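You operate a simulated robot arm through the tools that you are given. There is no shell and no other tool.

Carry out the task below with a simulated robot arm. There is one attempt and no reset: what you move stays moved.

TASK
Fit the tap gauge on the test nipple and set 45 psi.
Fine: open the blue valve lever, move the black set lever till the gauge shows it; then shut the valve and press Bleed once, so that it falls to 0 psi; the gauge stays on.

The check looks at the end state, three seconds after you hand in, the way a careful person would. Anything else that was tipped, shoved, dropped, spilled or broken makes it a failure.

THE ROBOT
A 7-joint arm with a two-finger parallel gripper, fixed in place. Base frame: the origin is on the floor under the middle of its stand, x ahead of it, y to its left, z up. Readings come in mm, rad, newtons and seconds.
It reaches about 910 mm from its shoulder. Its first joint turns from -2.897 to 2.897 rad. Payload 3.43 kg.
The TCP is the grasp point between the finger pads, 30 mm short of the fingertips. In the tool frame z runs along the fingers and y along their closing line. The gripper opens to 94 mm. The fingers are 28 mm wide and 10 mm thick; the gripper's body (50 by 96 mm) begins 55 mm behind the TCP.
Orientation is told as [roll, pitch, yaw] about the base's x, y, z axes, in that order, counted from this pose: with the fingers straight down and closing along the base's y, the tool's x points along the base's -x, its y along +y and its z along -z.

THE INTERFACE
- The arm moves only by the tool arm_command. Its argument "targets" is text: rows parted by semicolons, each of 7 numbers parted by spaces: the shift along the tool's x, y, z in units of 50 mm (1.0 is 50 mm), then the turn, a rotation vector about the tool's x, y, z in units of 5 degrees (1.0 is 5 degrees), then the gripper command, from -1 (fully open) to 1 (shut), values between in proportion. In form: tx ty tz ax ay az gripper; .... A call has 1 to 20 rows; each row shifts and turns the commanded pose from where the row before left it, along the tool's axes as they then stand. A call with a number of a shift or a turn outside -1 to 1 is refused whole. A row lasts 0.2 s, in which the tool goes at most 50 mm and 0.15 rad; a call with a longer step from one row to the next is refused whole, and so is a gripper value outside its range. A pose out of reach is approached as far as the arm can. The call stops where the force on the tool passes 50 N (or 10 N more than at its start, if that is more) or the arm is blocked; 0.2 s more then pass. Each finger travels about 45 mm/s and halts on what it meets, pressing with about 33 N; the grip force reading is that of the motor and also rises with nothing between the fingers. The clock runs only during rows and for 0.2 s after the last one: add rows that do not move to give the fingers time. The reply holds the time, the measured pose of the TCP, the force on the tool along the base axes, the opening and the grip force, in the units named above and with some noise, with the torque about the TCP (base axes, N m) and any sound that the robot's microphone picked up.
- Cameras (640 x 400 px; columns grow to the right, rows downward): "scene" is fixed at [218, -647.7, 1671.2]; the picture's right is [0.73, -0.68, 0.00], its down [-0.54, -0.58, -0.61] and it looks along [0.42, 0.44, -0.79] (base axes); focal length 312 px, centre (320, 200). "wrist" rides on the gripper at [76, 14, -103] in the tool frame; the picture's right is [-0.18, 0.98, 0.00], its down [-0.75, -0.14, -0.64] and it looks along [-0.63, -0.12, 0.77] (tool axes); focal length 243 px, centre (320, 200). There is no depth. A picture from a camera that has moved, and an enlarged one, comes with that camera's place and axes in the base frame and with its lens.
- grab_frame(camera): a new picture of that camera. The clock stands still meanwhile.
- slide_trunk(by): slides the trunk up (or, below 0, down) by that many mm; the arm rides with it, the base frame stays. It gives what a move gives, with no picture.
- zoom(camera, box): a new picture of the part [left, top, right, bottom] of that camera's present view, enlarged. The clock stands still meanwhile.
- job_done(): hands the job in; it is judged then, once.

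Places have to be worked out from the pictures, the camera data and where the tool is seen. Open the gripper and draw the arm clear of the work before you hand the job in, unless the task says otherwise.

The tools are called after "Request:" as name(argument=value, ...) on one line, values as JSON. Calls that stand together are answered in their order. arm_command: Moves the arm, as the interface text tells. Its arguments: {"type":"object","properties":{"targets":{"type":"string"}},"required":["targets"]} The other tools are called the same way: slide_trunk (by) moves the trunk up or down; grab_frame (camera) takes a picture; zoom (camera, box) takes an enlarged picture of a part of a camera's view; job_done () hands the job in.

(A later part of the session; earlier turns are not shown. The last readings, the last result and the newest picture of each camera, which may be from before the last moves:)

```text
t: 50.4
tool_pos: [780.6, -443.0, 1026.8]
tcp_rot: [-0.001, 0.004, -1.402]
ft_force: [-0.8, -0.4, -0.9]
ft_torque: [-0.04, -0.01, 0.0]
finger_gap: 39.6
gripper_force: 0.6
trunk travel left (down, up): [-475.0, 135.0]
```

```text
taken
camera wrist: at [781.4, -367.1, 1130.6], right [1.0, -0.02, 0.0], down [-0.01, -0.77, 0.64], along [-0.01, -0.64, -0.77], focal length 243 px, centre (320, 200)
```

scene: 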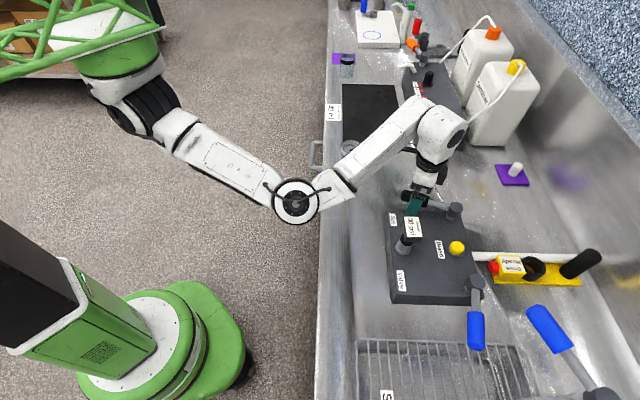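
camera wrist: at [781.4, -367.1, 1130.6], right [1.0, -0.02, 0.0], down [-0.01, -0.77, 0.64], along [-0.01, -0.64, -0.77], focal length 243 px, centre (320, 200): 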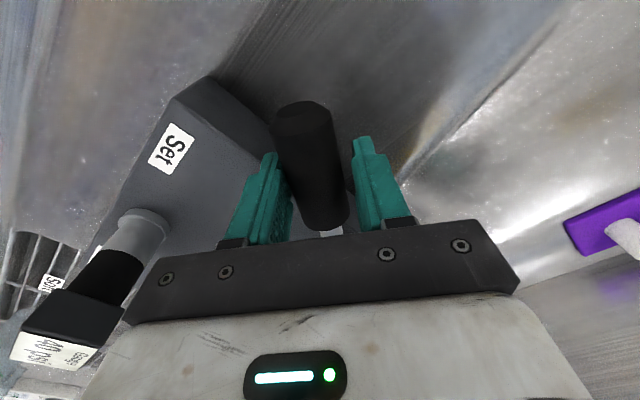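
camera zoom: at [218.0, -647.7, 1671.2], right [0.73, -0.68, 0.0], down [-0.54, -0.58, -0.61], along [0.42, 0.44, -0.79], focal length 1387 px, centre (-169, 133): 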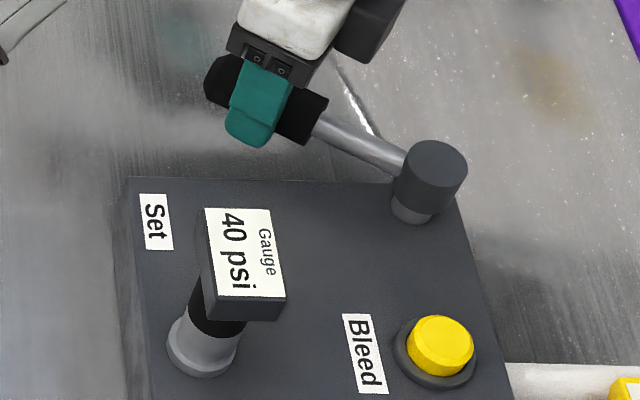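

40 psi now; the switch from 35 to 40 came near tool yaw -1.38. The 5-psi steps are spaced about 10°, so I continue 5°.

Request:
arm_command(targets="-0.002 0.083 0 0 0 0.5 0.17; -0.002 0.083 0 0 0 0.5 0.17; 0 0 0 0 0 0 0.17; 0 0 0 0 0 0 0.17")

Request:
zoom(camera="scene", box=[380, 170, 480, 260])

```text
t: 51.4
tool_pos: [788.9, -442.9, 1026.3]
tcp_rot: [0.001, 0.004, -1.491]
ft_force: [-1.0, -1.1, -0.7]
ft_torque: [-0.01, 0.01, 0.01]
finger_gap: 39.1
gripper_force: 0.1
trunk travel left (down, up): [-475.0, 135.0]
```

```text
4.44 times, centred on (430, 215) of scene
camera zoom: at [218.0, -647.7, 1671.2], right [0.73, -0.68, 0.0], down [-0.54, -0.58, -0.61], along [0.42, 0.44, -0.79], focal length 1387 px, centre (-169, 133)
```

zoom: 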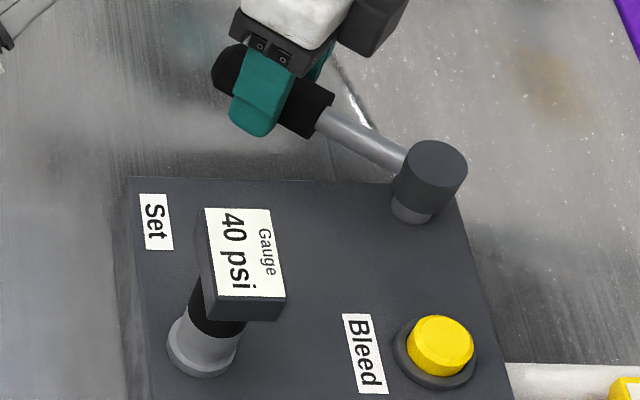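

Still 40 psi. Next is a 2.5° step.

Request:
arm_command(targets="-0.002 0.083 0 0 0 0.5 0.17; 0 0 0 0 0 0 0.17; 0 0 0 0 0 0 0.17")

Request:
zoom(camera="scene", box=[380, 170, 480, 260])

```text
t: 52.2
tool_pos: [794.2, -442.9, 1025.3]
tcp_rot: [0.0, 0.004, -1.532]
ft_force: [-0.3, -0.5, 0.1]
ft_torque: [-0.03, 0.02, 0.01]
finger_gap: 39.3
gripper_force: 0.0
trunk travel left (down, up): [-475.0, 135.0]
```

```text
4.44 times, centred on (430, 215) of scene
camera zoom: at [218.0, -647.7, 1671.2], right [0.73, -0.68, 0.0], down [-0.54, -0.58, -0.61], along [0.42, 0.44, -0.79], focal length 1387 px, centre (-169, 133)
```

zoom: 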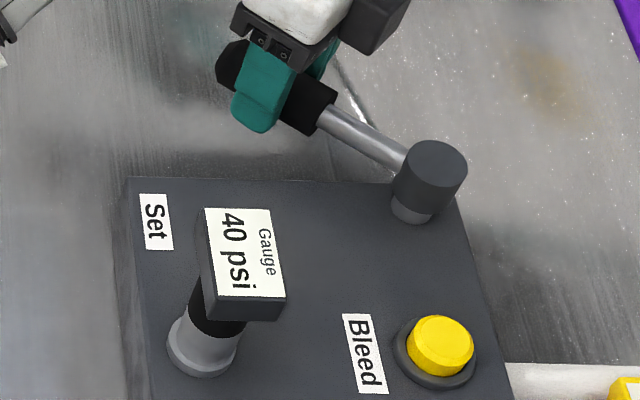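

Still 40 psi at yaw -1.532. Another 2.5° step.

Request:
arm_command(targets="-0.002 0.083 0 0 0 0.5 0.17; 0 0 0 0 0 0 0.17; 0 0 0 0 0 0 0.17")

Request:
zoom(camera="scene", box=[380, 170, 480, 260])

```text
t: 53.0
tool_pos: [797.5, -443.6, 1027.5]
tcp_rot: [0.0, 0.004, -1.578]
ft_force: [-0.6, -0.1, -0.1]
ft_torque: [0.03, 0.0, -0.04]
finger_gap: 39.2
gripper_force: 0.3
trunk travel left (down, up): [-475.0, 135.0]
```

```text
4.44 times, centred on (430, 215) of scene
camera zoom: at [218.0, -647.7, 1671.2], right [0.73, -0.68, 0.0], down [-0.54, -0.58, -0.61], along [0.42, 0.44, -0.79], focal length 1387 px, centre (-169, 133)
```

zoom: 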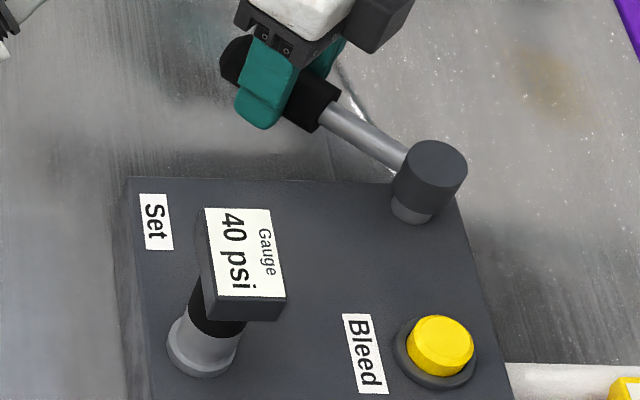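

Still 40 psi, and the lever keeps following. Another 2.5° step.

Request:
arm_command(targets="-0.002 0.083 0 0 0 0.5 0.17; 0 0 0 0 0 0 0.17; 0 0 0 0 0 0 0.17")

Request:
zoom(camera="scene", box=[380, 170, 480, 260])

Request:
grab_frame(camera="wrist")

```text
t: 53.8
tool_pos: [801.3, -443.9, 1026.2]
tcp_rot: [0.0, 0.004, -1.622]
ft_force: [0.0, 0.3, 0.7]
ft_torque: [0.01, 0.01, -0.01]
finger_gap: 39.3
gripper_force: 0.1
trunk travel left (down, up): [-475.0, 135.0]
```

```text
4.44 times, centred on (430, 215) of scene
camera zoom: at [218.0, -647.7, 1671.2], right [0.73, -0.68, 0.0], down [-0.54, -0.58, -0.61], along [0.42, 0.44, -0.79], focal length 1387 px, centre (-169, 133)
```

zoom: 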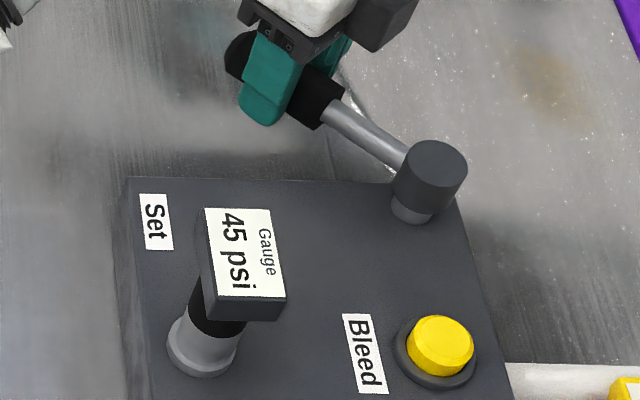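

```text
taken
camera wrist: at [818.4, -369.3, 1129.8], right [0.97, -0.23, 0.0], down [-0.18, -0.75, 0.64], along [-0.15, -0.62, -0.77], focal length 243 px, centre (320, 200)
```

wrist: 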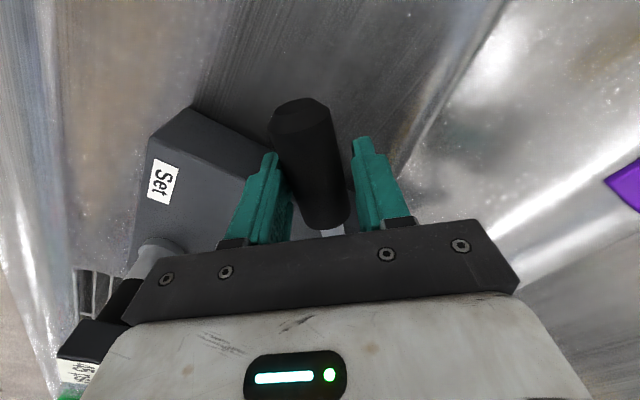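

45 psi shows now; the 40→45 switch was near yaw -1.60, and steps are about 0.22 rad (12.6°). To sit in the middle of the 45 band rather than on its edge, I go 4° further.

Request:
arm_command(targets="-0.002 0.066 0 0 0 0.4 0.17; -0.002 0.066 0 0 0 0.4 0.17; 0 0 0 0 0 0 0.17; 0 0 0 0 0 0 0.17")

Request:
zoom(camera="scene", box=[380, 170, 480, 260])

Request:
grab_frame(camera="wrist")

```text
t: 54.8
tool_pos: [808.1, -444.7, 1026.9]
tcp_rot: [0.0, 0.002, -1.689]
ft_force: [0.3, 0.4, 0.2]
ft_torque: [-0.04, 0.01, 0.0]
finger_gap: 39.1
gripper_force: 0.3
trunk travel left (down, up): [-475.0, 135.0]
```

```text
4.44 times, centred on (430, 215) of scene
camera zoom: at [218.0, -647.7, 1671.2], right [0.73, -0.68, 0.0], down [-0.54, -0.58, -0.61], along [0.42, 0.44, -0.79], focal length 1387 px, centre (-169, 133)
```

zoom: 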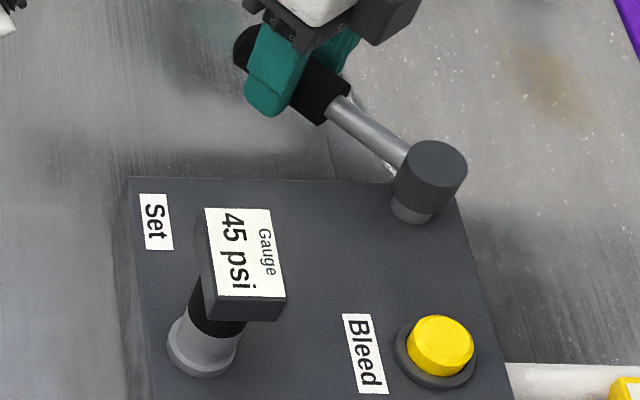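

```text
taken
camera wrist: at [830.5, -370.4, 1131.0], right [0.95, -0.3, 0.0], down [-0.23, -0.73, 0.64], along [-0.19, -0.61, -0.77], focal length 243 px, centre (320, 200)
```

wrist: 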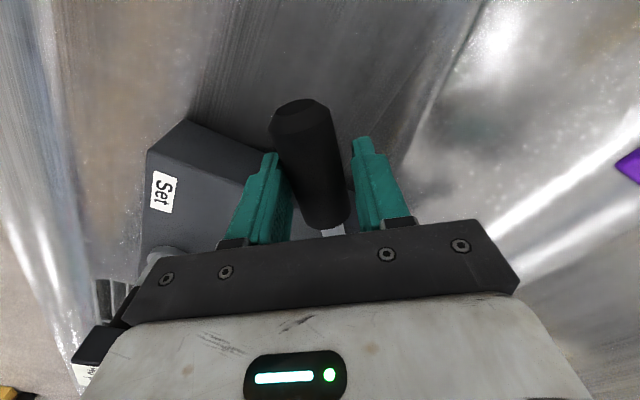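

45 psi is steady, with the lever near the middle of its band. I open the fingers and lift straight up.

Request:
arm_command(targets="0 0 0 0 0 0 -1; 0 0 0 0 0 0 -1; 0 0 0 0 0 0 -1; 0 0 0 0 0 0 -1; 0 0 -0.5 0 0 0 -1; 0 0 -0.9 0 0 0 -1; 0 0 -0.9 0 0 0 -1; 0 0 -0.9 0 0 0 -1; 0 0 -0.1 0 0 0 -1; 0 0 0 0 0 0 -1")

Request:
zoom(camera="scene", box=[380, 170, 500, 360])

Request:
zoom(camera="scene", box=[380, 170, 480, 260])

```text
t: 57.0
tool_pos: [806.2, -445.1, 1191.6]
tcp_rot: [-0.003, 0.003, -1.69]
ft_force: [-0.6, -0.5, -0.8]
ft_torque: [0.03, 0.03, 0.01]
finger_gap: 93.8
gripper_force: 0.1
trunk travel left (down, up): [-475.0, 135.0]
```

```text
2.11 times, centred on (440, 265) of scene
camera zoom: at [218.0, -647.7, 1671.2], right [0.73, -0.68, 0.0], down [-0.54, -0.58, -0.61], along [0.42, 0.44, -0.79], focal length 657 px, centre (67, 63)
```

zoom: 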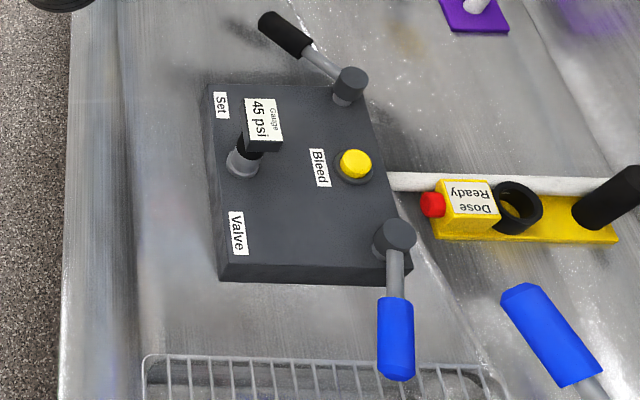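

```text
4.44 times, centred on (430, 215) of scene
camera zoom: at [218.0, -647.7, 1671.2], right [0.73, -0.68, 0.0], down [-0.54, -0.58, -0.61], along [0.42, 0.44, -0.79], focal length 1387 px, centre (-169, 133)
```

zoom: 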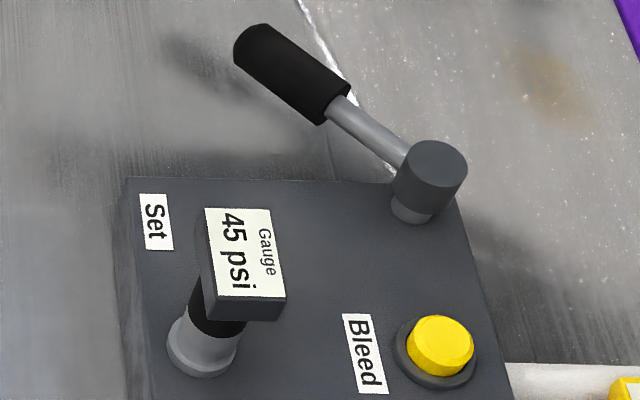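

Gauge holds 45 psi. Now I go back to shut the valve: turn the hand back to the bench angle and move over to the earlier waypoint by the valve lever, all at z≈1190.

Request:
arm_command(targets="0 0 0 0 0 -0.942 -1; 0 0 0 0 0 -0.942 -1; 0 0 0 0 0 -0.942 -1; 0 0 0 0 0 -0.942 -1; 0 0 0 0 0 -0.942 -1; 0 0 0 0 0 -0.942 -1; 0 0 0 0 0 -0.942 -1; 0 0 0 0 0 -0.942 -1; 0 0 0 0 0 -0.942 -1; 0 0 0 0 0 -0.942 -1; 0 0 0 0 0 -0.942 -1; 0.14 -0.873 0 0 0 0 -1; 0.14 -0.873 0 0 0 0 -1; 0.14 -0.873 0 0 0 0 -1; 0.14 -0.873 0 0 0 0 -1; 0.14 -0.873 0 0 0 0 -1; 0.14 -0.873 0 0 0 0 -1; 0.14 -0.873 0 0 0 0 -1; 0.14 -0.873 0 0 0 0 -1; 0 0 0 0 0 0 -1")

```text
t: 61.2
tool_pos: [520.9, -651.9, 1192.2]
tcp_rot: [0.002, 0.002, -0.784]
ft_force: [0.3, 0.3, 0.5]
ft_torque: [0.03, -0.04, -0.01]
finger_gap: 93.8
gripper_force: 0.0
trunk travel left (down, up): [-475.0, 135.0]
```

At the waypoint. I turn the hand to the angle it had at the open valve lever.

Request:
arm_command(targets="0 0 0 0 0 -0.956 -0.8; 0 0 0 0 0 -0.956 -0.8; 0 0 0 0 0 -0.956 -0.8; 0 0 0 0 0 -0.956 -0.8; 0 0 0 0 0 -0.956 -0.8; 0 0 0 0 0 -0.956 -0.8; 0 0 0 0 0 -0.956 -0.8; 0 0 0 0 0 -0.956 -0.8; 0 0 0 0 0 -0.956 -0.8; 0 0 0 0 0 -0.956 -0.8; 0 0 0 0 0 -0.956 -0.8; 0 0 0 0 0 -0.956 -0.8; 0 0 0 0 0 -0.956 -0.8; 0 0 0 0 0 -0.956 -0.8; 0 0 0 0 0 -0.956 -0.8; 0 0 0 0 0 -0.956 -0.8; 0 0 0 0 0 -0.956 -0.8; 0 0 0 0 0 0 -0.8")

Request:
grab_frame(camera="scene")

Request:
grab_frame(camera="wrist")

```text
t: 65.0
tool_pos: [523.2, -651.4, 1191.5]
tcp_rot: [0.004, -0.003, 0.633]
ft_force: [-0.1, -0.7, -0.1]
ft_torque: [-0.01, 0.0, 0.0]
finger_gap: 84.7
gripper_force: 0.1
trunk travel left (down, up): [-475.0, 135.0]
```

```text
taken
```

scene: 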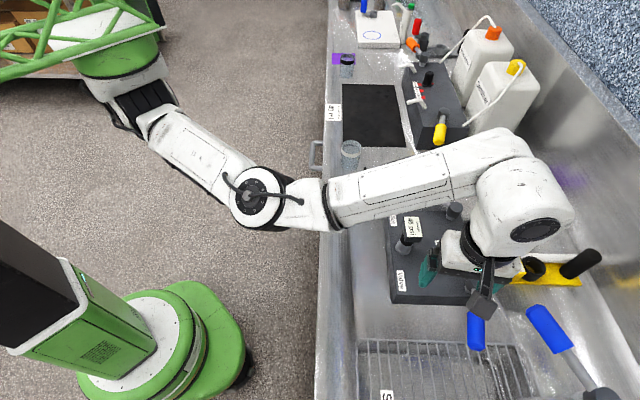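

```text
taken
camera wrist: at [451.2, -685.6, 1295.2], right [-0.43, 0.9, 0.0], down [0.69, 0.33, 0.64], along [0.58, 0.28, -0.77], focal length 243 px, centre (320, 200)
```

wrist: 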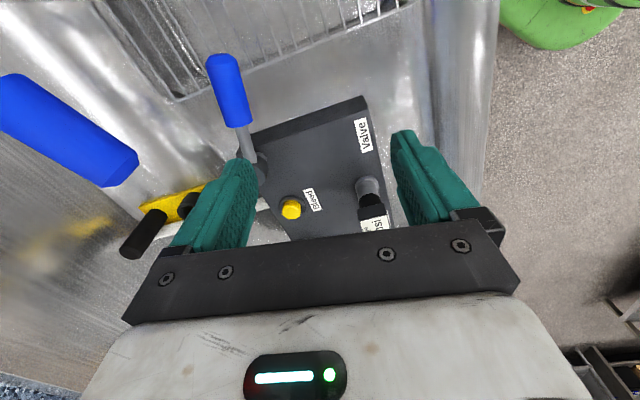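

Nearly the same waypoint (3.7 mm off, which I correct). I tilt the hand as before, then check the line-up before advancing along the fingers.

Request:
arm_command(targets="0.07 0.02 0.1 0.3 0 0 -0.8; 0 0 0.15 1 0 0 -0.8; 0 0 0.15 1 0 0 -0.8; 0 0 0.15 1 0 0 -0.8; 0 0 0.15 1 0 0 -0.8; 0 0 0.15 1 0 0 -0.8; 0 0 0.15 1 0 0 -0.8; 0 0 0.15 1 0 0 -0.8; 0 0 0 0 0 0 -0.8")

Request:
grab_frame(camera="wrist")

Request:
grab_frame(camera="scene")

```text
t: 67.0
tool_pos: [528.2, -664.8, 1137.0]
tcp_rot: [-0.635, -0.001, 0.632]
ft_force: [-1.2, -0.6, 0.2]
ft_torque: [0.0, 0.01, -0.03]
finger_gap: 84.7
gripper_force: 0.1
trunk travel left (down, up): [-475.0, 135.0]
```

```text
taken
camera wrist: at [422.7, -651.9, 1212.2], right [-0.32, 0.75, -0.58], down [0.45, 0.66, 0.6], along [0.83, -0.07, -0.55], focal length 243 px, centre (320, 200)
```

wrist: 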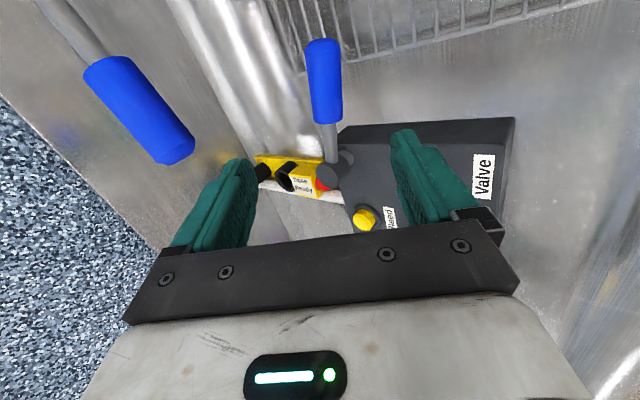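

```text
taken
```

scene: 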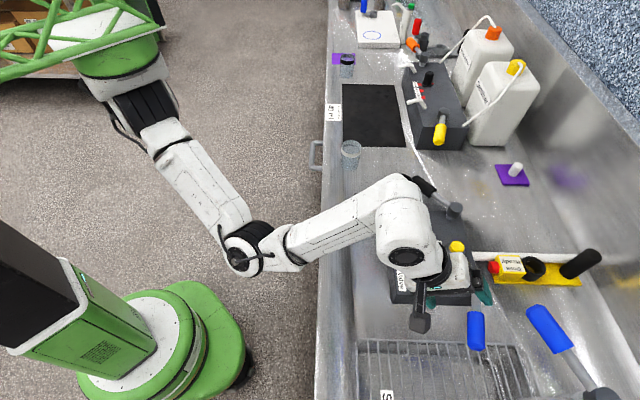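

The open lever lies right between the fingers along the approach line. I advance 135 mm along the finger axis to straddle it.

Request:
arm_command(targets="0 0 0.9 0 0 0 -0.8; 0 0 0.9 0 0 0 -0.8; 0 0 0.6 0 0 0 -0.8; 0 0 0.3 0 0 0 -0.8; 0 0 0 0 0 0 -0.8")

Request:
grab_frame(camera="wrist")

```text
t: 68.2
tool_pos: [576.9, -729.6, 1028.0]
tcp_rot: [-0.634, -0.001, 0.631]
ft_force: [-0.1, -0.4, 1.2]
ft_torque: [0.01, 0.0, 0.02]
finger_gap: 84.6
gripper_force: 0.1
trunk travel left (down, up): [-475.0, 135.0]
```

```text
taken
camera wrist: at [470.8, -716.3, 1103.1], right [-0.32, 0.75, -0.58], down [0.45, 0.66, 0.6], along [0.83, -0.07, -0.55], focal length 243 px, centre (320, 200)
```

wrist: 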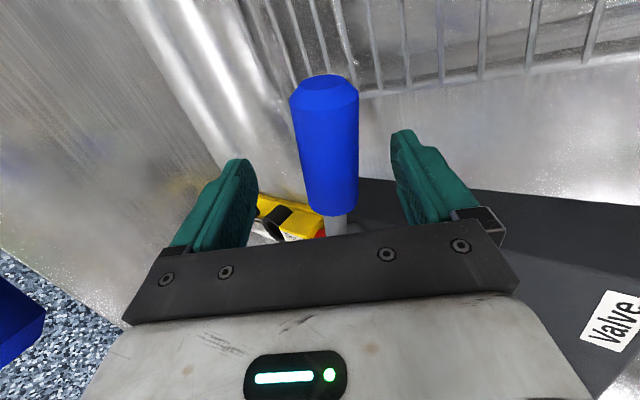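

The lever is centred between the fingers. I close to the loose cage and swing inward 20° toward shut.

Request:
arm_command(targets="0 0 0 0 0 0 0.05; 0 0 0 0 0 0 0.05; 0 0 0 0 0 0 0.05; -0.023 0.128 -0.091 0 0.581 0.814 0.05; -0.023 0.128 -0.091 0 0.581 0.814 0.05; -0.023 0.128 -0.091 0 0.581 0.814 0.05; -0.023 0.128 -0.091 0 0.581 0.814 0.05; 0 0 0 0 0 0 0.05")

Request:
grab_frame(camera="wrist")

Request:
grab_frame(camera="scene")

```text
t: 70.0
tool_pos: [564.0, -698.8, 1028.1]
tcp_rot: [-0.634, -0.007, 0.283]
ft_force: [2.2, -0.8, 4.5]
ft_torque: [-0.1, -0.01, 0.06]
finger_gap: 46.4
gripper_force: 1.2
trunk travel left (down, up): [-475.0, 135.0]
```

```text
taken
camera wrist: at [469.0, -651.4, 1102.5], right [-0.04, 0.81, -0.58], down [0.65, 0.46, 0.61], along [0.76, -0.35, -0.54], focal length 243 px, centre (320, 200)
```

wrist: 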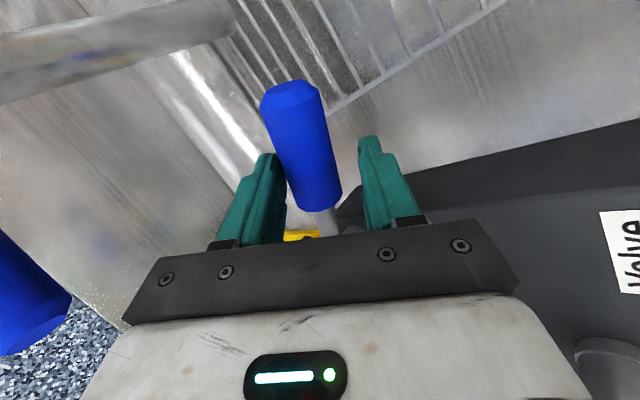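

```text
taken
```

scene: 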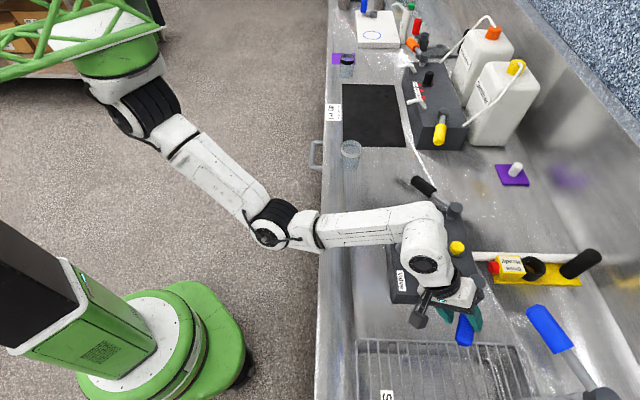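

The lever follows with small force. I swing another 25° inward.

Request:
arm_command(targets="-0.023 0.128 -0.091 0 0.581 0.814 0.05; -0.023 0.128 -0.091 0 0.581 0.814 0.05; -0.023 0.128 -0.091 0 0.581 0.814 0.05; -0.023 0.128 -0.091 0 0.581 0.814 0.05; -0.023 0.128 -0.091 0 0.581 0.814 0.05; 0 0 0 0 0 0 0.05")

Request:
grab_frame(camera="wrist")

Request:
grab_frame(camera="scene")

```text
t: 71.4
tool_pos: [564.4, -660.7, 1027.9]
tcp_rot: [-0.628, -0.012, -0.155]
ft_force: [1.5, -0.4, 4.2]
ft_torque: [-0.1, 0.03, 0.01]
finger_gap: 46.3
gripper_force: 1.6
trunk travel left (down, up): [-475.0, 135.0]
```

```text
taken
camera wrist: at [498.0, -577.2, 1101.8], right [0.31, 0.76, -0.58], down [0.78, 0.14, 0.61], along [0.55, -0.64, -0.54], focal length 243 px, centre (320, 200)
```

wrist: 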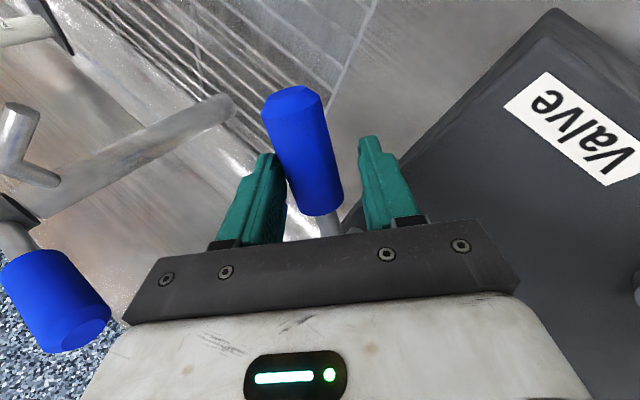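

```text
taken
```

scene: 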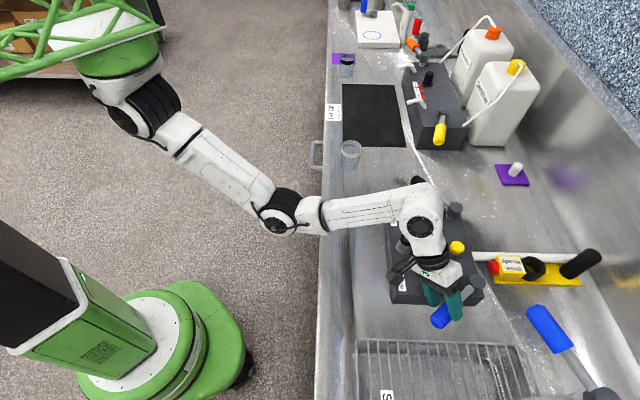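

The lever is about 15° from shut. I swing one more 5° row, then bring the hand upright again around the lever (to stay clear of the gauge) with a slightly wider cage.

Request:
arm_command(targets="-0.023 0.128 -0.091 0 0.581 0.814 0.05; 0 0 0 0 0 0 -0.1; 0 -0.03 -0.008 -1 0 0 -0.1; 0 -0.03 -0.008 -1 0 0 -0.1; 0 -0.03 -0.008 -1 0 0 -0.1; 0 0 0 0 0 0 -0.1")

Request:
grab_frame(camera="wrist")

```text
t: 72.8
tool_pos: [566.5, -655.5, 1030.5]
tcp_rot: [-0.365, -0.012, -0.242]
ft_force: [-0.1, -1.1, 1.2]
ft_torque: [-0.07, 0.07, -0.03]
finger_gap: 52.5
gripper_force: 0.8
trunk travel left (down, up): [-475.0, 135.0]
```

```text
taken
camera wrist: at [502.2, -589.0, 1121.3], right [0.4, 0.85, -0.35], down [0.75, -0.08, 0.66], along [0.53, -0.52, -0.67], focal length 243 px, centre (320, 200)
```

wrist: 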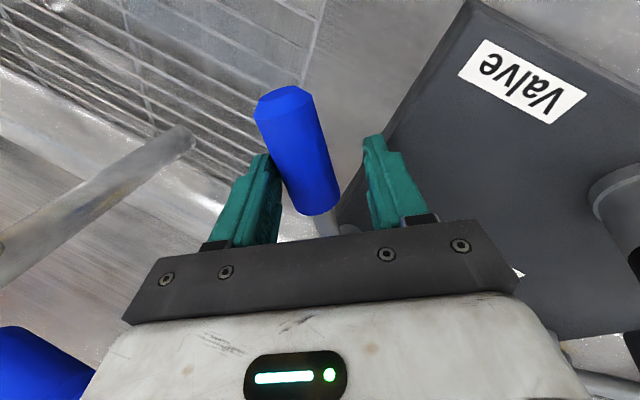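

Continuing the untilt for the remaining 21°.

Request:
arm_command(targets="0 -0.03 -0.005 -1 0 0 -0.1; 0 -0.03 -0.005 -1 0 0 -0.1; 0 -0.03 -0.003 -1 0 0 -0.1; 0 -0.03 0 -1 0 0 -0.1; 0 0 0 -0.18 0 0 -0.1; 0 0 0 0 0 0 -0.1")

Request:
grab_frame(camera="wrist")

Request:
grab_frame(camera="scene")

```text
t: 74.2
tool_pos: [565.4, -660.8, 1031.9]
tcp_rot: [0.0, -0.011, -0.241]
ft_force: [0.1, -0.5, 0.1]
ft_torque: [-0.03, 0.01, -0.01]
finger_gap: 51.8
gripper_force: 0.4
trunk travel left (down, up): [-475.0, 135.0]
```

```text
taken
camera wrist: at [492.3, -628.8, 1134.3], right [0.41, 0.91, 0.0], down [0.69, -0.31, 0.65], along [0.59, -0.27, -0.76], focal length 243 px, centre (320, 200)
```

wrist: 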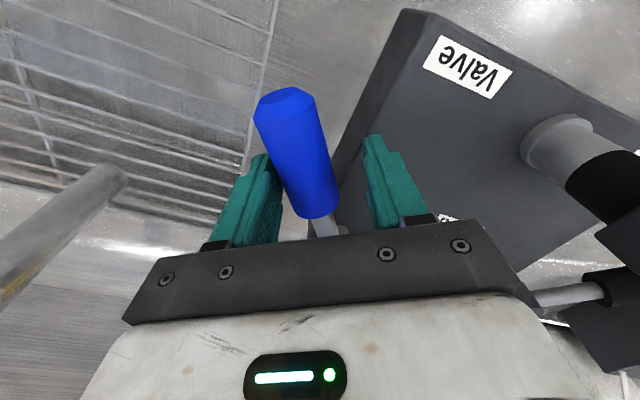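

```text
taken
```

scene: 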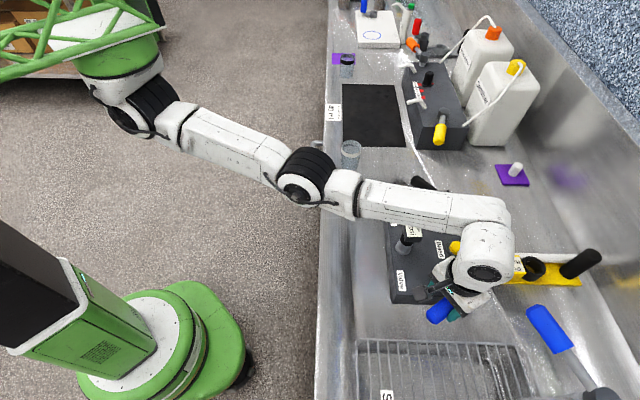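

Upright again, with the lever about 7–8° from its shut stop. I narrow the cage and swing inward in 2.5° rows.

Request:
arm_command(targets="0 0 0 0 0 0 0.1; 0 0 0 0 0 0 0.1; -0.004 0.081 0 0 0 0.5 0.1; -0.004 0.081 0 0 0 0.5 0.1; -0.004 0.081 0 0 0 0.5 0.1; 0 0 0 0 0 0 0.1")

Request:
grab_frame(camera="wrist")

Request:
zoom(camera="scene", box=[380, 180, 500, 340])

```text
t: 75.6
tool_pos: [569.0, -649.5, 1031.0]
tcp_rot: [0.001, -0.011, -0.372]
ft_force: [-1.8, -1.1, -0.5]
ft_torque: [-0.02, 0.05, -0.02]
finger_gap: 43.3
gripper_force: 0.7
trunk travel left (down, up): [-475.0, 135.0]
```

```text
taken
camera wrist: at [500.9, -607.9, 1134.5], right [0.53, 0.85, 0.0], down [0.64, -0.4, 0.65], along [0.55, -0.34, -0.76], focal length 243 px, centre (320, 200)
```

wrist: 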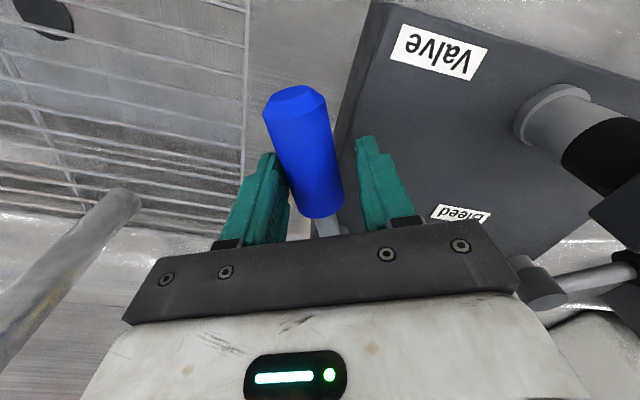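

```text
2.50 times, centred on (440, 260) of scene
camera zoom: at [218.0, -647.7, 1671.2], right [0.73, -0.68, 0.0], down [-0.54, -0.58, -0.61], along [0.42, 0.44, -0.79], focal length 780 px, centre (20, 50)
```

zoom: 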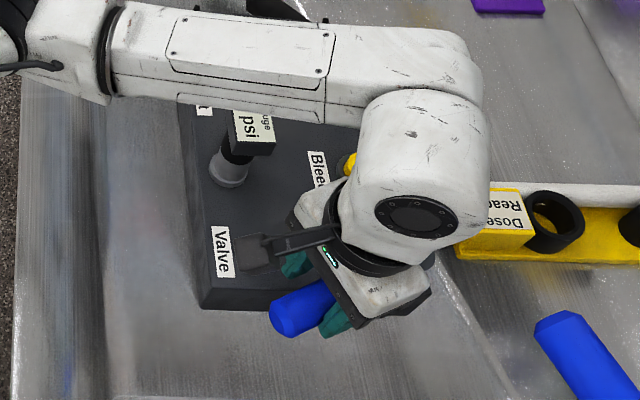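

Low force still; lever nearly at shut. I continue 1.25° rows until the stop is felt.

Request:
arm_command(targets="-0.002 0.04 0 0 0 0.25 0.1; -0.002 0.04 0 0 0 0.25 0.1; 0 0 0 0 0 0 0.1")

```text
t: 76.4
tool_pos: [571.1, -647.0, 1031.5]
tcp_rot: [0.0, -0.014, -0.415]
ft_force: [3.4, -14.5, -1.2]
ft_torque: [-0.29, -0.15, 0.37]
finger_gap: 49.1
gripper_force: 5.6
trunk travel left (down, up): [-475.0, 135.0]
```

The force rose to 15 N and the finger is being pushed back, so the lever is at its shut stop. One more small nudge makes sure it is home.

Request:
arm_command(targets="-0.002 0.04 0 0 0 0.25 0.1; 0 0 0 0 0 0 0.1")

Request:
grab_frame(camera="wrist")

```text
t: 77.0
tool_pos: [571.1, -645.5, 1031.8]
tcp_rot: [0.0, -0.013, -0.436]
ft_force: [8.0, -22.7, 0.4]
ft_torque: [-0.48, -0.16, 0.65]
finger_gap: 52.5
gripper_force: 8.5
trunk travel left (down, up): [-475.0, 135.0]
```

```text
taken
camera wrist: at [506.5, -599.9, 1134.3], right [0.58, 0.81, 0.0], down [0.61, -0.44, 0.65], along [0.53, -0.38, -0.76], focal length 243 px, centre (320, 200)
```

wrist: 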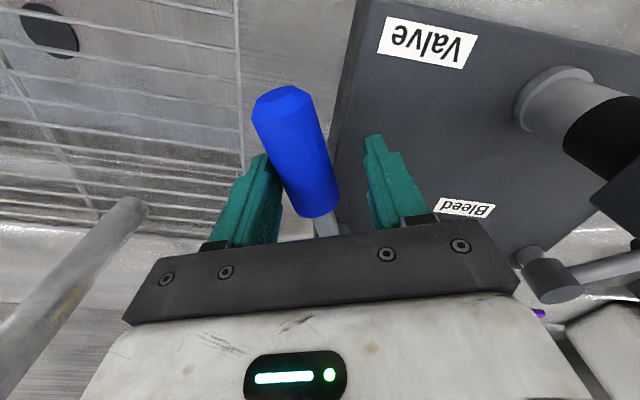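

Firm against the stop (24 N). I back off about 4°, open fully, and lift straight up.

Request:
arm_command(targets="-0.002 -0.06 0 0 0 -0.375 0.1; -0.002 -0.06 0 0 0 -0.375 0.1; 0 0 0 0 0 0 -1; 0 0 0 0 0 0 -1; 0 0 0 0 0 0 -1; 0 0 0 0 0 0 -1")

Request:
grab_frame(camera="wrist")

```text
t: 78.4
tool_pos: [570.6, -649.1, 1031.2]
tcp_rot: [0.001, -0.012, -0.37]
ft_force: [0.4, -0.5, -0.1]
ft_torque: [0.01, 0.04, 0.04]
finger_gap: 94.1
gripper_force: 0.1
trunk travel left (down, up): [-475.0, 135.0]
```

```text
taken
camera wrist: at [501.2, -608.5, 1134.7], right [0.53, 0.85, 0.0], down [0.64, -0.4, 0.65], along [0.55, -0.34, -0.76], focal length 243 px, centre (320, 200)
```

wrist: 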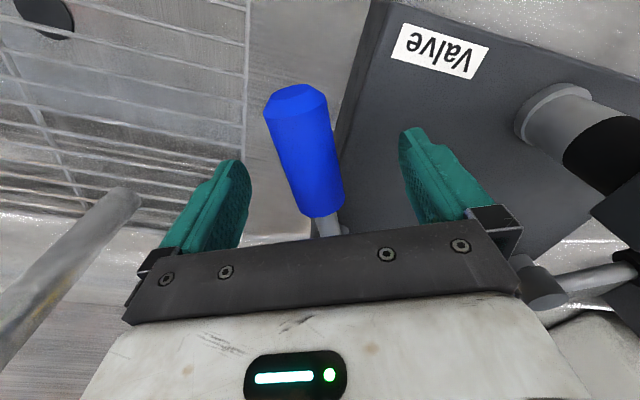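

The lever is free between the fingers. I lift to z≈1190.

Request:
arm_command(targets="0 0 -0.5 0 0 0 -1; 0 0 -0.9 0 0 0 -1; 0 0 -0.9 0 0 0 -1; 0 0 -0.9 0 0 0 -1; 0 0 0 0 0 0 -1")

Request:
grab_frame(camera="scene")

Request:
grab_frame(camera="wrist")

Request:
zoom(camera="scene", box=[380, 180, 500, 340])

```text
t: 79.6
tool_pos: [565.4, -648.7, 1192.6]
tcp_rot: [0.002, -0.011, -0.371]
ft_force: [0.0, -0.5, 0.2]
ft_torque: [0.02, 0.01, 0.04]
finger_gap: 94.1
gripper_force: 0.0
trunk travel left (down, up): [-475.0, 135.0]
```

```text
taken
```

scene: 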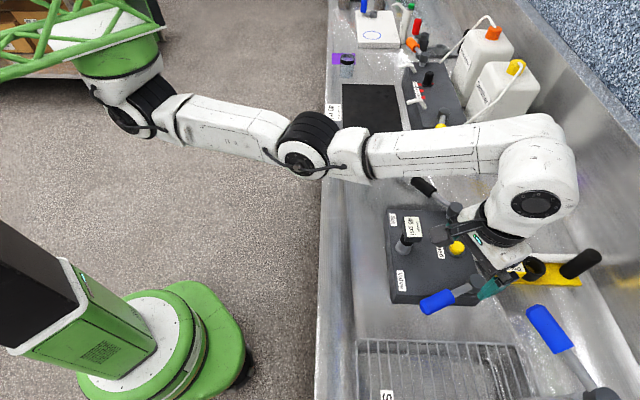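

```text
taken
camera wrist: at [497.4, -607.7, 1295.2], right [0.53, 0.85, 0.0], down [0.64, -0.4, 0.65], along [0.55, -0.34, -0.76], focal length 243 px, centre (320, 200)
```

wrist: 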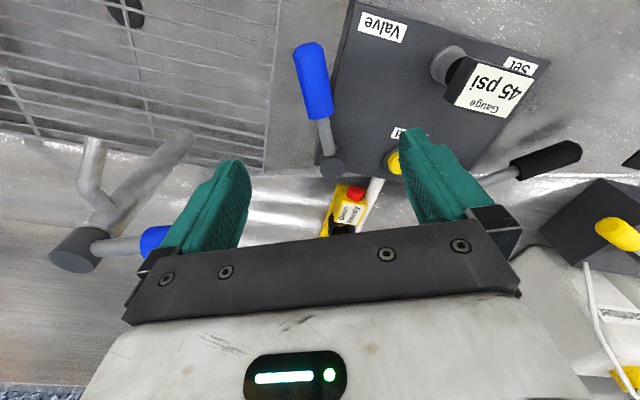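

```text
2.50 times, centred on (440, 260) of scene
camera zoom: at [218.0, -647.7, 1671.2], right [0.73, -0.68, 0.0], down [-0.54, -0.58, -0.61], along [0.42, 0.44, -0.79], focal length 780 px, centre (20, 50)
```

zoom: 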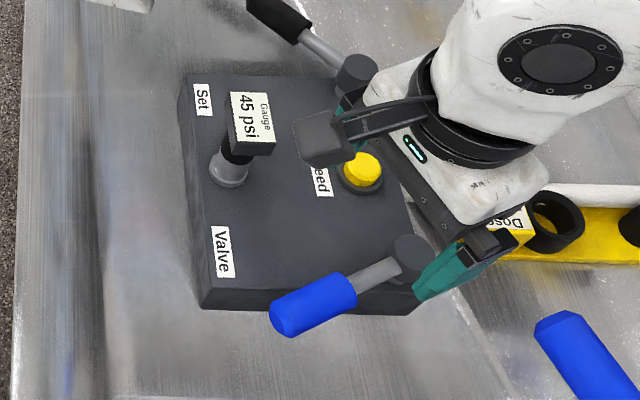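

The valve is shut and the gauge still holds 45 psi. Next is the Bleed button, top at about u=935, v=79, z≈997; I close the fingers, return to the bench angle, move toward it at z≈1190, and tilt 12° to stay in reach.

Request:
arm_command(targets="0 0 0 0 0 0.95 1; 0 0 0 0 0 0.95 1; 0 0 0 0 0 0.95 1; 0 0 0 0 0 0.95 1; 0 0 0 0 0 0.95 1; -0.243 0.92 0 0 0 0 1; -0.243 0.92 0 0 0 0 1; -0.243 0.92 0 0 0 0 1; 0 0 0 0 -0.8 0 1; 0 0 0 0 -0.8 0 1; 0 0 0 0 -0.8 0 1; 0 0 0 0 0 0 1")

Request:
grab_frame(camera="wrist")

Request:
grab_frame(camera="scene")

```text
t: 82.2
tool_pos: [691.4, -577.3, 1192.7]
tcp_rot: [0.007, -0.222, -0.787]
ft_force: [-0.4, 0.0, -0.3]
ft_torque: [0.0, 0.03, 0.01]
finger_gap: 0.1
gripper_force: 33.2
trunk travel left (down, up): [-475.0, 135.0]
```

```text
taken
camera wrist: at [631.0, -499.3, 1277.2], right [0.82, 0.57, 0.05], down [0.32, -0.52, 0.79], along [0.47, -0.64, -0.61], focal length 243 px, centre (320, 200)
```

wrist: 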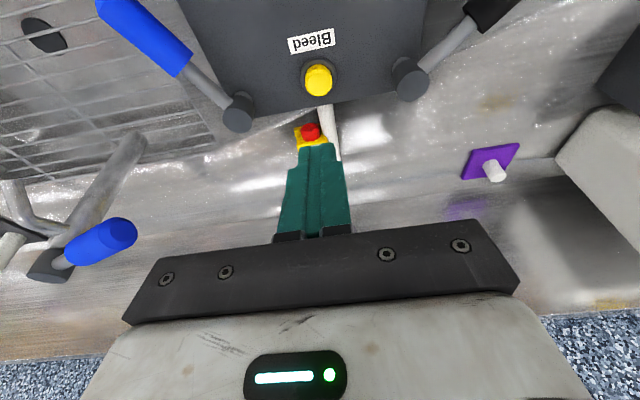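

```text
taken
```

scene: 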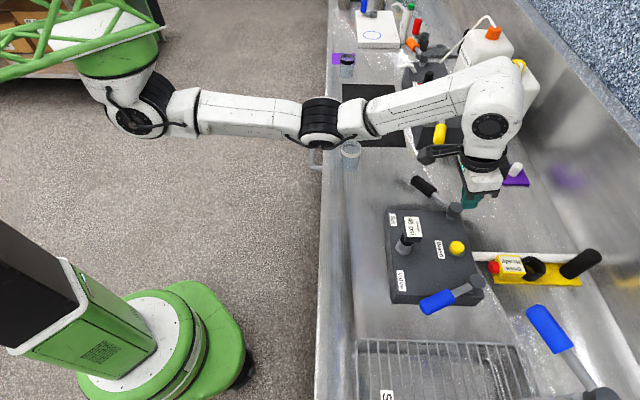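

The fingers are shut and the Bleed button is visible ahead of the fingertips. I zoom in to fix its position.

Request:
zoom(camera="wrist", box=[260, 30, 380, 180])

Request:
zoom(camera="scene", box=[420, 215, 490, 275])

```text
2.67 times, centred on (320, 105) of wrist
camera zoom: at [631.0, -499.3, 1277.2], right [0.82, 0.57, 0.05], down [0.32, -0.52, 0.79], along [0.47, -0.64, -0.61], focal length 647 px, centre (320, 453)
```

zoom: 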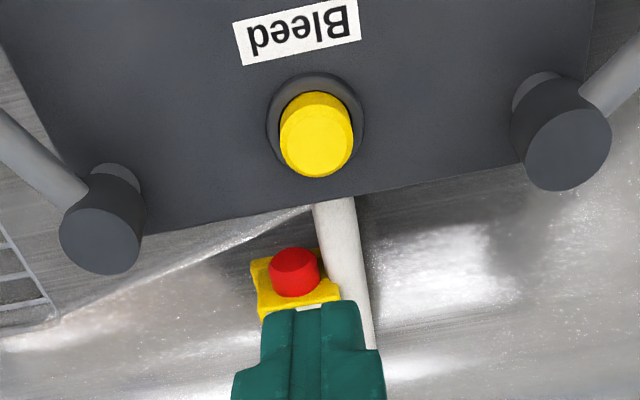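

```text
6.67 times, centred on (455, 245) of scene
camera zoom: at [218.0, -647.7, 1671.2], right [0.73, -0.68, 0.0], down [-0.54, -0.58, -0.61], along [0.42, 0.44, -0.79], focal length 2081 px, centre (-580, -100)
```

zoom: 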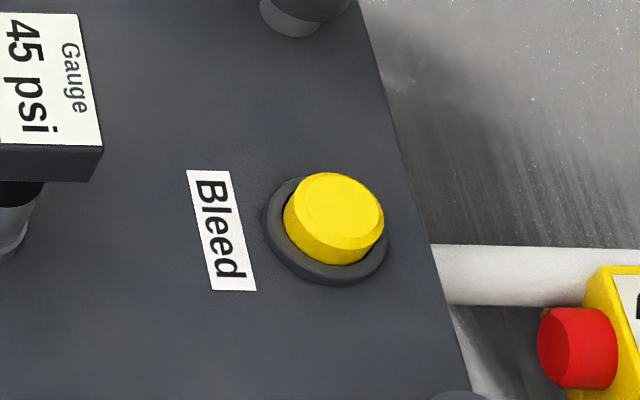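

The two views place the button top at u≈937, v≈77.5, z≈1005, about 36 mm wide. I move the closed fingertips to about 12 mm above its centre.

Request:
arm_command(targets="-0.042 -0.016 0.748 0 0 0 1; -0.042 -0.016 0.748 0 0 0 1; -0.042 -0.016 0.748 0 0 0 1; -0.042 -0.016 0.748 0 0 0 1; 0 0 0 0 0 0 1")

Request:
grab_frame(camera="wrist")

Request:
zoom(camera="scene", box=[380, 180, 500, 280])

```text
t: 83.4
tool_pos: [718.5, -608.1, 1046.2]
tcp_rot: [0.006, -0.222, -0.789]
ft_force: [-0.3, 0.7, 0.3]
ft_torque: [-0.01, 0.02, 0.04]
finger_gap: 0.2
gripper_force: 32.6
trunk travel left (down, up): [-475.0, 135.0]
```

```text
taken
camera wrist: at [658.9, -530.2, 1131.0], right [0.82, 0.57, 0.05], down [0.32, -0.52, 0.79], along [0.47, -0.64, -0.61], focal length 243 px, centre (320, 200)
```

wrist: 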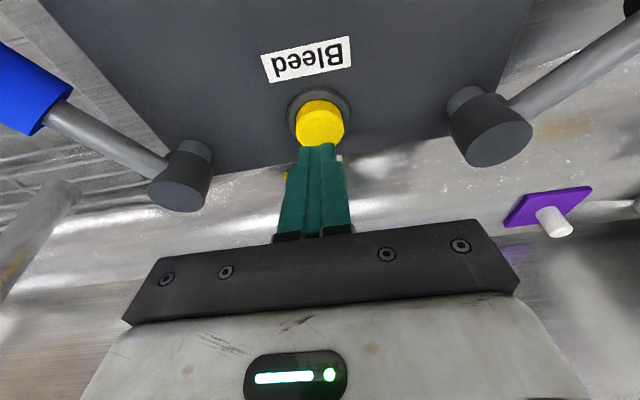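

```text
4.00 times, centred on (440, 230) of scene
camera zoom: at [218.0, -647.7, 1671.2], right [0.73, -0.68, 0.0], down [-0.54, -0.58, -0.61], along [0.42, 0.44, -0.79], focal length 1249 px, centre (-160, 80)
```

zoom: 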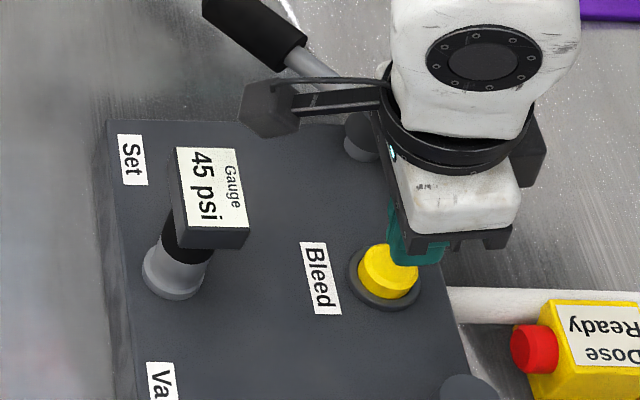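

The fingertips are above the button with a small offset, and I shift 3 mm toward its centre. I go straight down about 8 mm in small rows and check for contact.

Request:
arm_command(targets="0.058 -0.01 -0.013 0 0 0 1; 0.0176 0 0.078 0 0 0 1; 0.0176 0 0.078 0 0 0 1; 0 0 0 0 0 0 1")

Request:
zoom(camera="wrist", box=[260, 60, 380, 180])

Request:
zoom(camera="scene", box=[400, 200, 480, 270])

```text
t: 84.4
tool_pos: [716.6, -605.9, 1040.0]
tcp_rot: [0.005, -0.22, -0.788]
ft_force: [0.7, -0.1, 0.9]
ft_torque: [0.0, -0.01, -0.01]
finger_gap: 0.0
gripper_force: 32.9
trunk travel left (down, up): [-475.0, 135.0]
```

```text
3.33 times, centred on (320, 120) of wrist
camera zoom: at [656.8, -528.2, 1124.2], right [0.82, 0.57, 0.05], down [0.32, -0.52, 0.79], along [0.47, -0.64, -0.61], focal length 809 px, centre (320, 467)
```

zoom: 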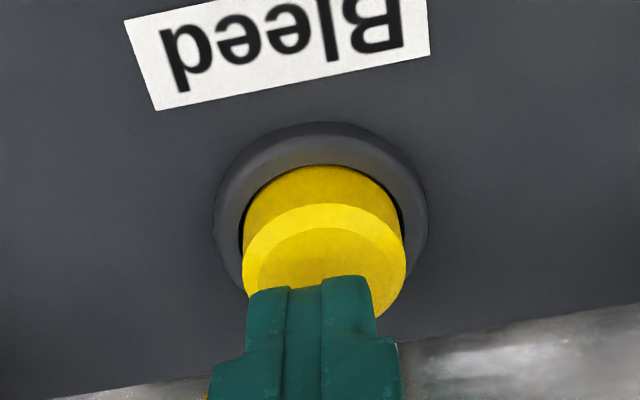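

```text
5.71 times, centred on (440, 235) of scene
camera zoom: at [218.0, -647.7, 1671.2], right [0.73, -0.68, 0.0], down [-0.54, -0.58, -0.61], along [0.42, 0.44, -0.79], focal length 1784 px, centre (-366, 0)
```

zoom: 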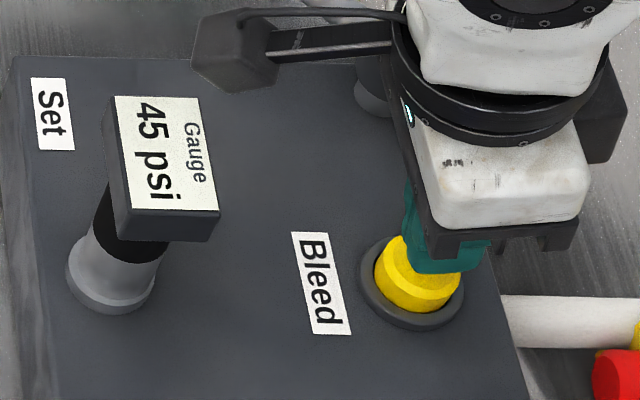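

No contact yet, but the tips are over the button. I shift 2 mm in v to centre, and descend in 2 mm rows until the button gives.

Request:
arm_command(targets="0 0.04 0 0 0 0 1; 0.009 0 0.039 0 0 0 1; 0.009 0 0.039 0 0 0 1; 0.009 0 0.039 0 0 0 1; 0 0 0 0 0 0 1")

Request:
zoom(camera="scene", box=[400, 200, 480, 270])

```text
t: 85.6
tool_pos: [717.2, -604.4, 1034.4]
tcp_rot: [0.006, -0.219, -0.789]
ft_force: [-0.3, 1.2, -0.7]
ft_torque: [-0.01, 0.0, 0.0]
finger_gap: 0.0
gripper_force: 33.1
trunk travel left (down, up): [-475.0, 135.0]
```

```text
5.71 times, centred on (440, 235) of scene
camera zoom: at [218.0, -647.7, 1671.2], right [0.73, -0.68, 0.0], down [-0.54, -0.58, -0.61], along [0.42, 0.44, -0.79], focal length 1784 px, centre (-366, 0)
```

zoom: 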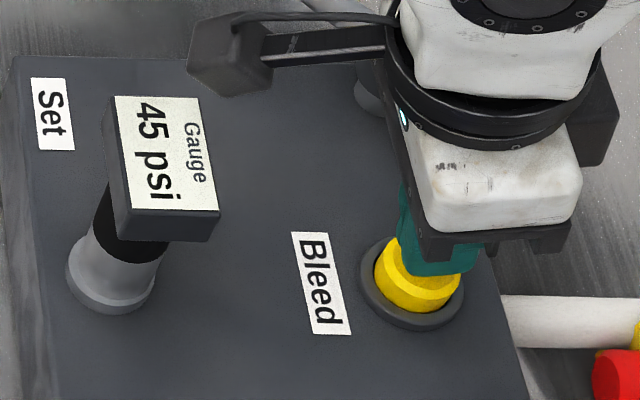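

No contact yet at TCP z=1034. Continuing down in 2 mm rows.

Request:
arm_command(targets="0.009 0 0.039 0 0 0 1; 0.009 0 0.039 0 0 0 1; 0 0 0 0 0 0 1")

Request:
zoom(camera="scene", box=[400, 200, 480, 270])

```text
t: 86.4
tool_pos: [717.2, -604.4, 1031.5]
tcp_rot: [0.005, -0.221, -0.787]
ft_force: [0.8, -0.1, 0.3]
ft_torque: [0.03, -0.01, 0.0]
finger_gap: 0.0
gripper_force: 33.2
trunk travel left (down, up): [-475.0, 135.0]
```

```text
5.71 times, centred on (440, 235) of scene
camera zoom: at [218.0, -647.7, 1671.2], right [0.73, -0.68, 0.0], down [-0.54, -0.58, -0.61], along [0.42, 0.44, -0.79], focal length 1784 px, centre (-366, 0)
```

zoom: 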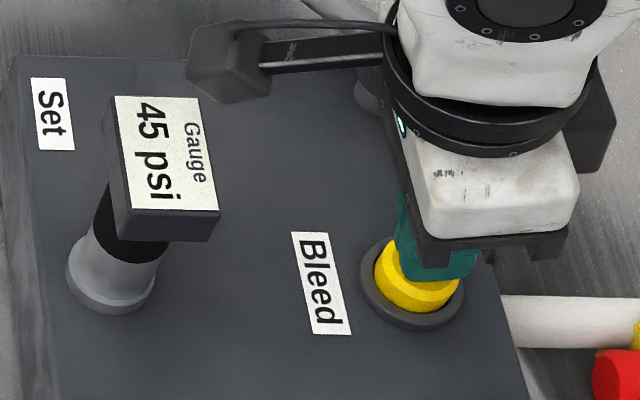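

Still free at TCP z=1031.5, with the tips just above the yellow cap. Two more 2 mm rows.

Request:
arm_command(targets="0.009 0 0.039 0 0 0 1; 0.009 0 0.039 0 0 0 1; 0 0 0 0 0 0 1")

Request:
zoom(camera="scene", box=[400, 200, 480, 270])

Request:
zoom(camera="wrist", box=[260, 60, 380, 180])

```text
t: 87.2
tool_pos: [717.1, -605.8, 1028.8]
tcp_rot: [0.005, -0.221, -0.788]
ft_force: [0.4, -0.2, 2.5]
ft_torque: [0.01, 0.0, -0.04]
finger_gap: 0.0
gripper_force: 33.0
trunk travel left (down, up): [-475.0, 135.0]
heard: click
```

```text
5.71 times, centred on (440, 235) of scene
camera zoom: at [218.0, -647.7, 1671.2], right [0.73, -0.68, 0.0], down [-0.54, -0.58, -0.61], along [0.42, 0.44, -0.79], focal length 1784 px, centre (-366, 0)
```

zoom: 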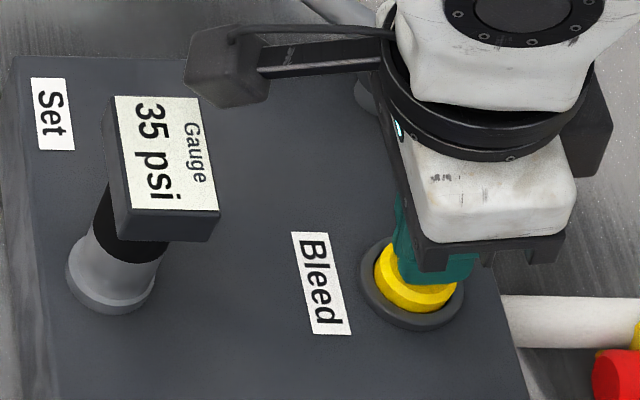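

```text
3.33 times, centred on (320, 120) of wrist
camera zoom: at [657.6, -527.6, 1112.8], right [0.82, 0.57, 0.05], down [0.32, -0.52, 0.79], along [0.47, -0.64, -0.61], focal length 809 px, centre (320, 467)
```

zoom: 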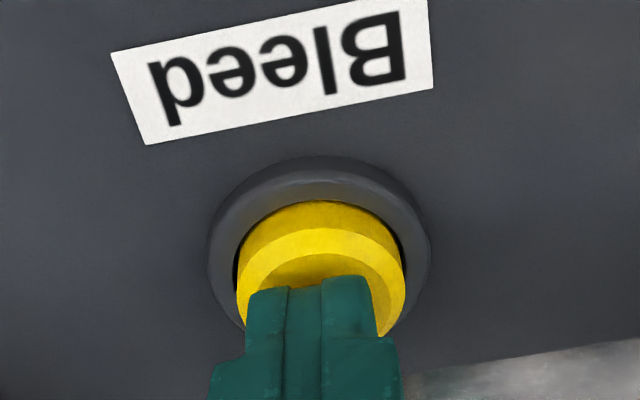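

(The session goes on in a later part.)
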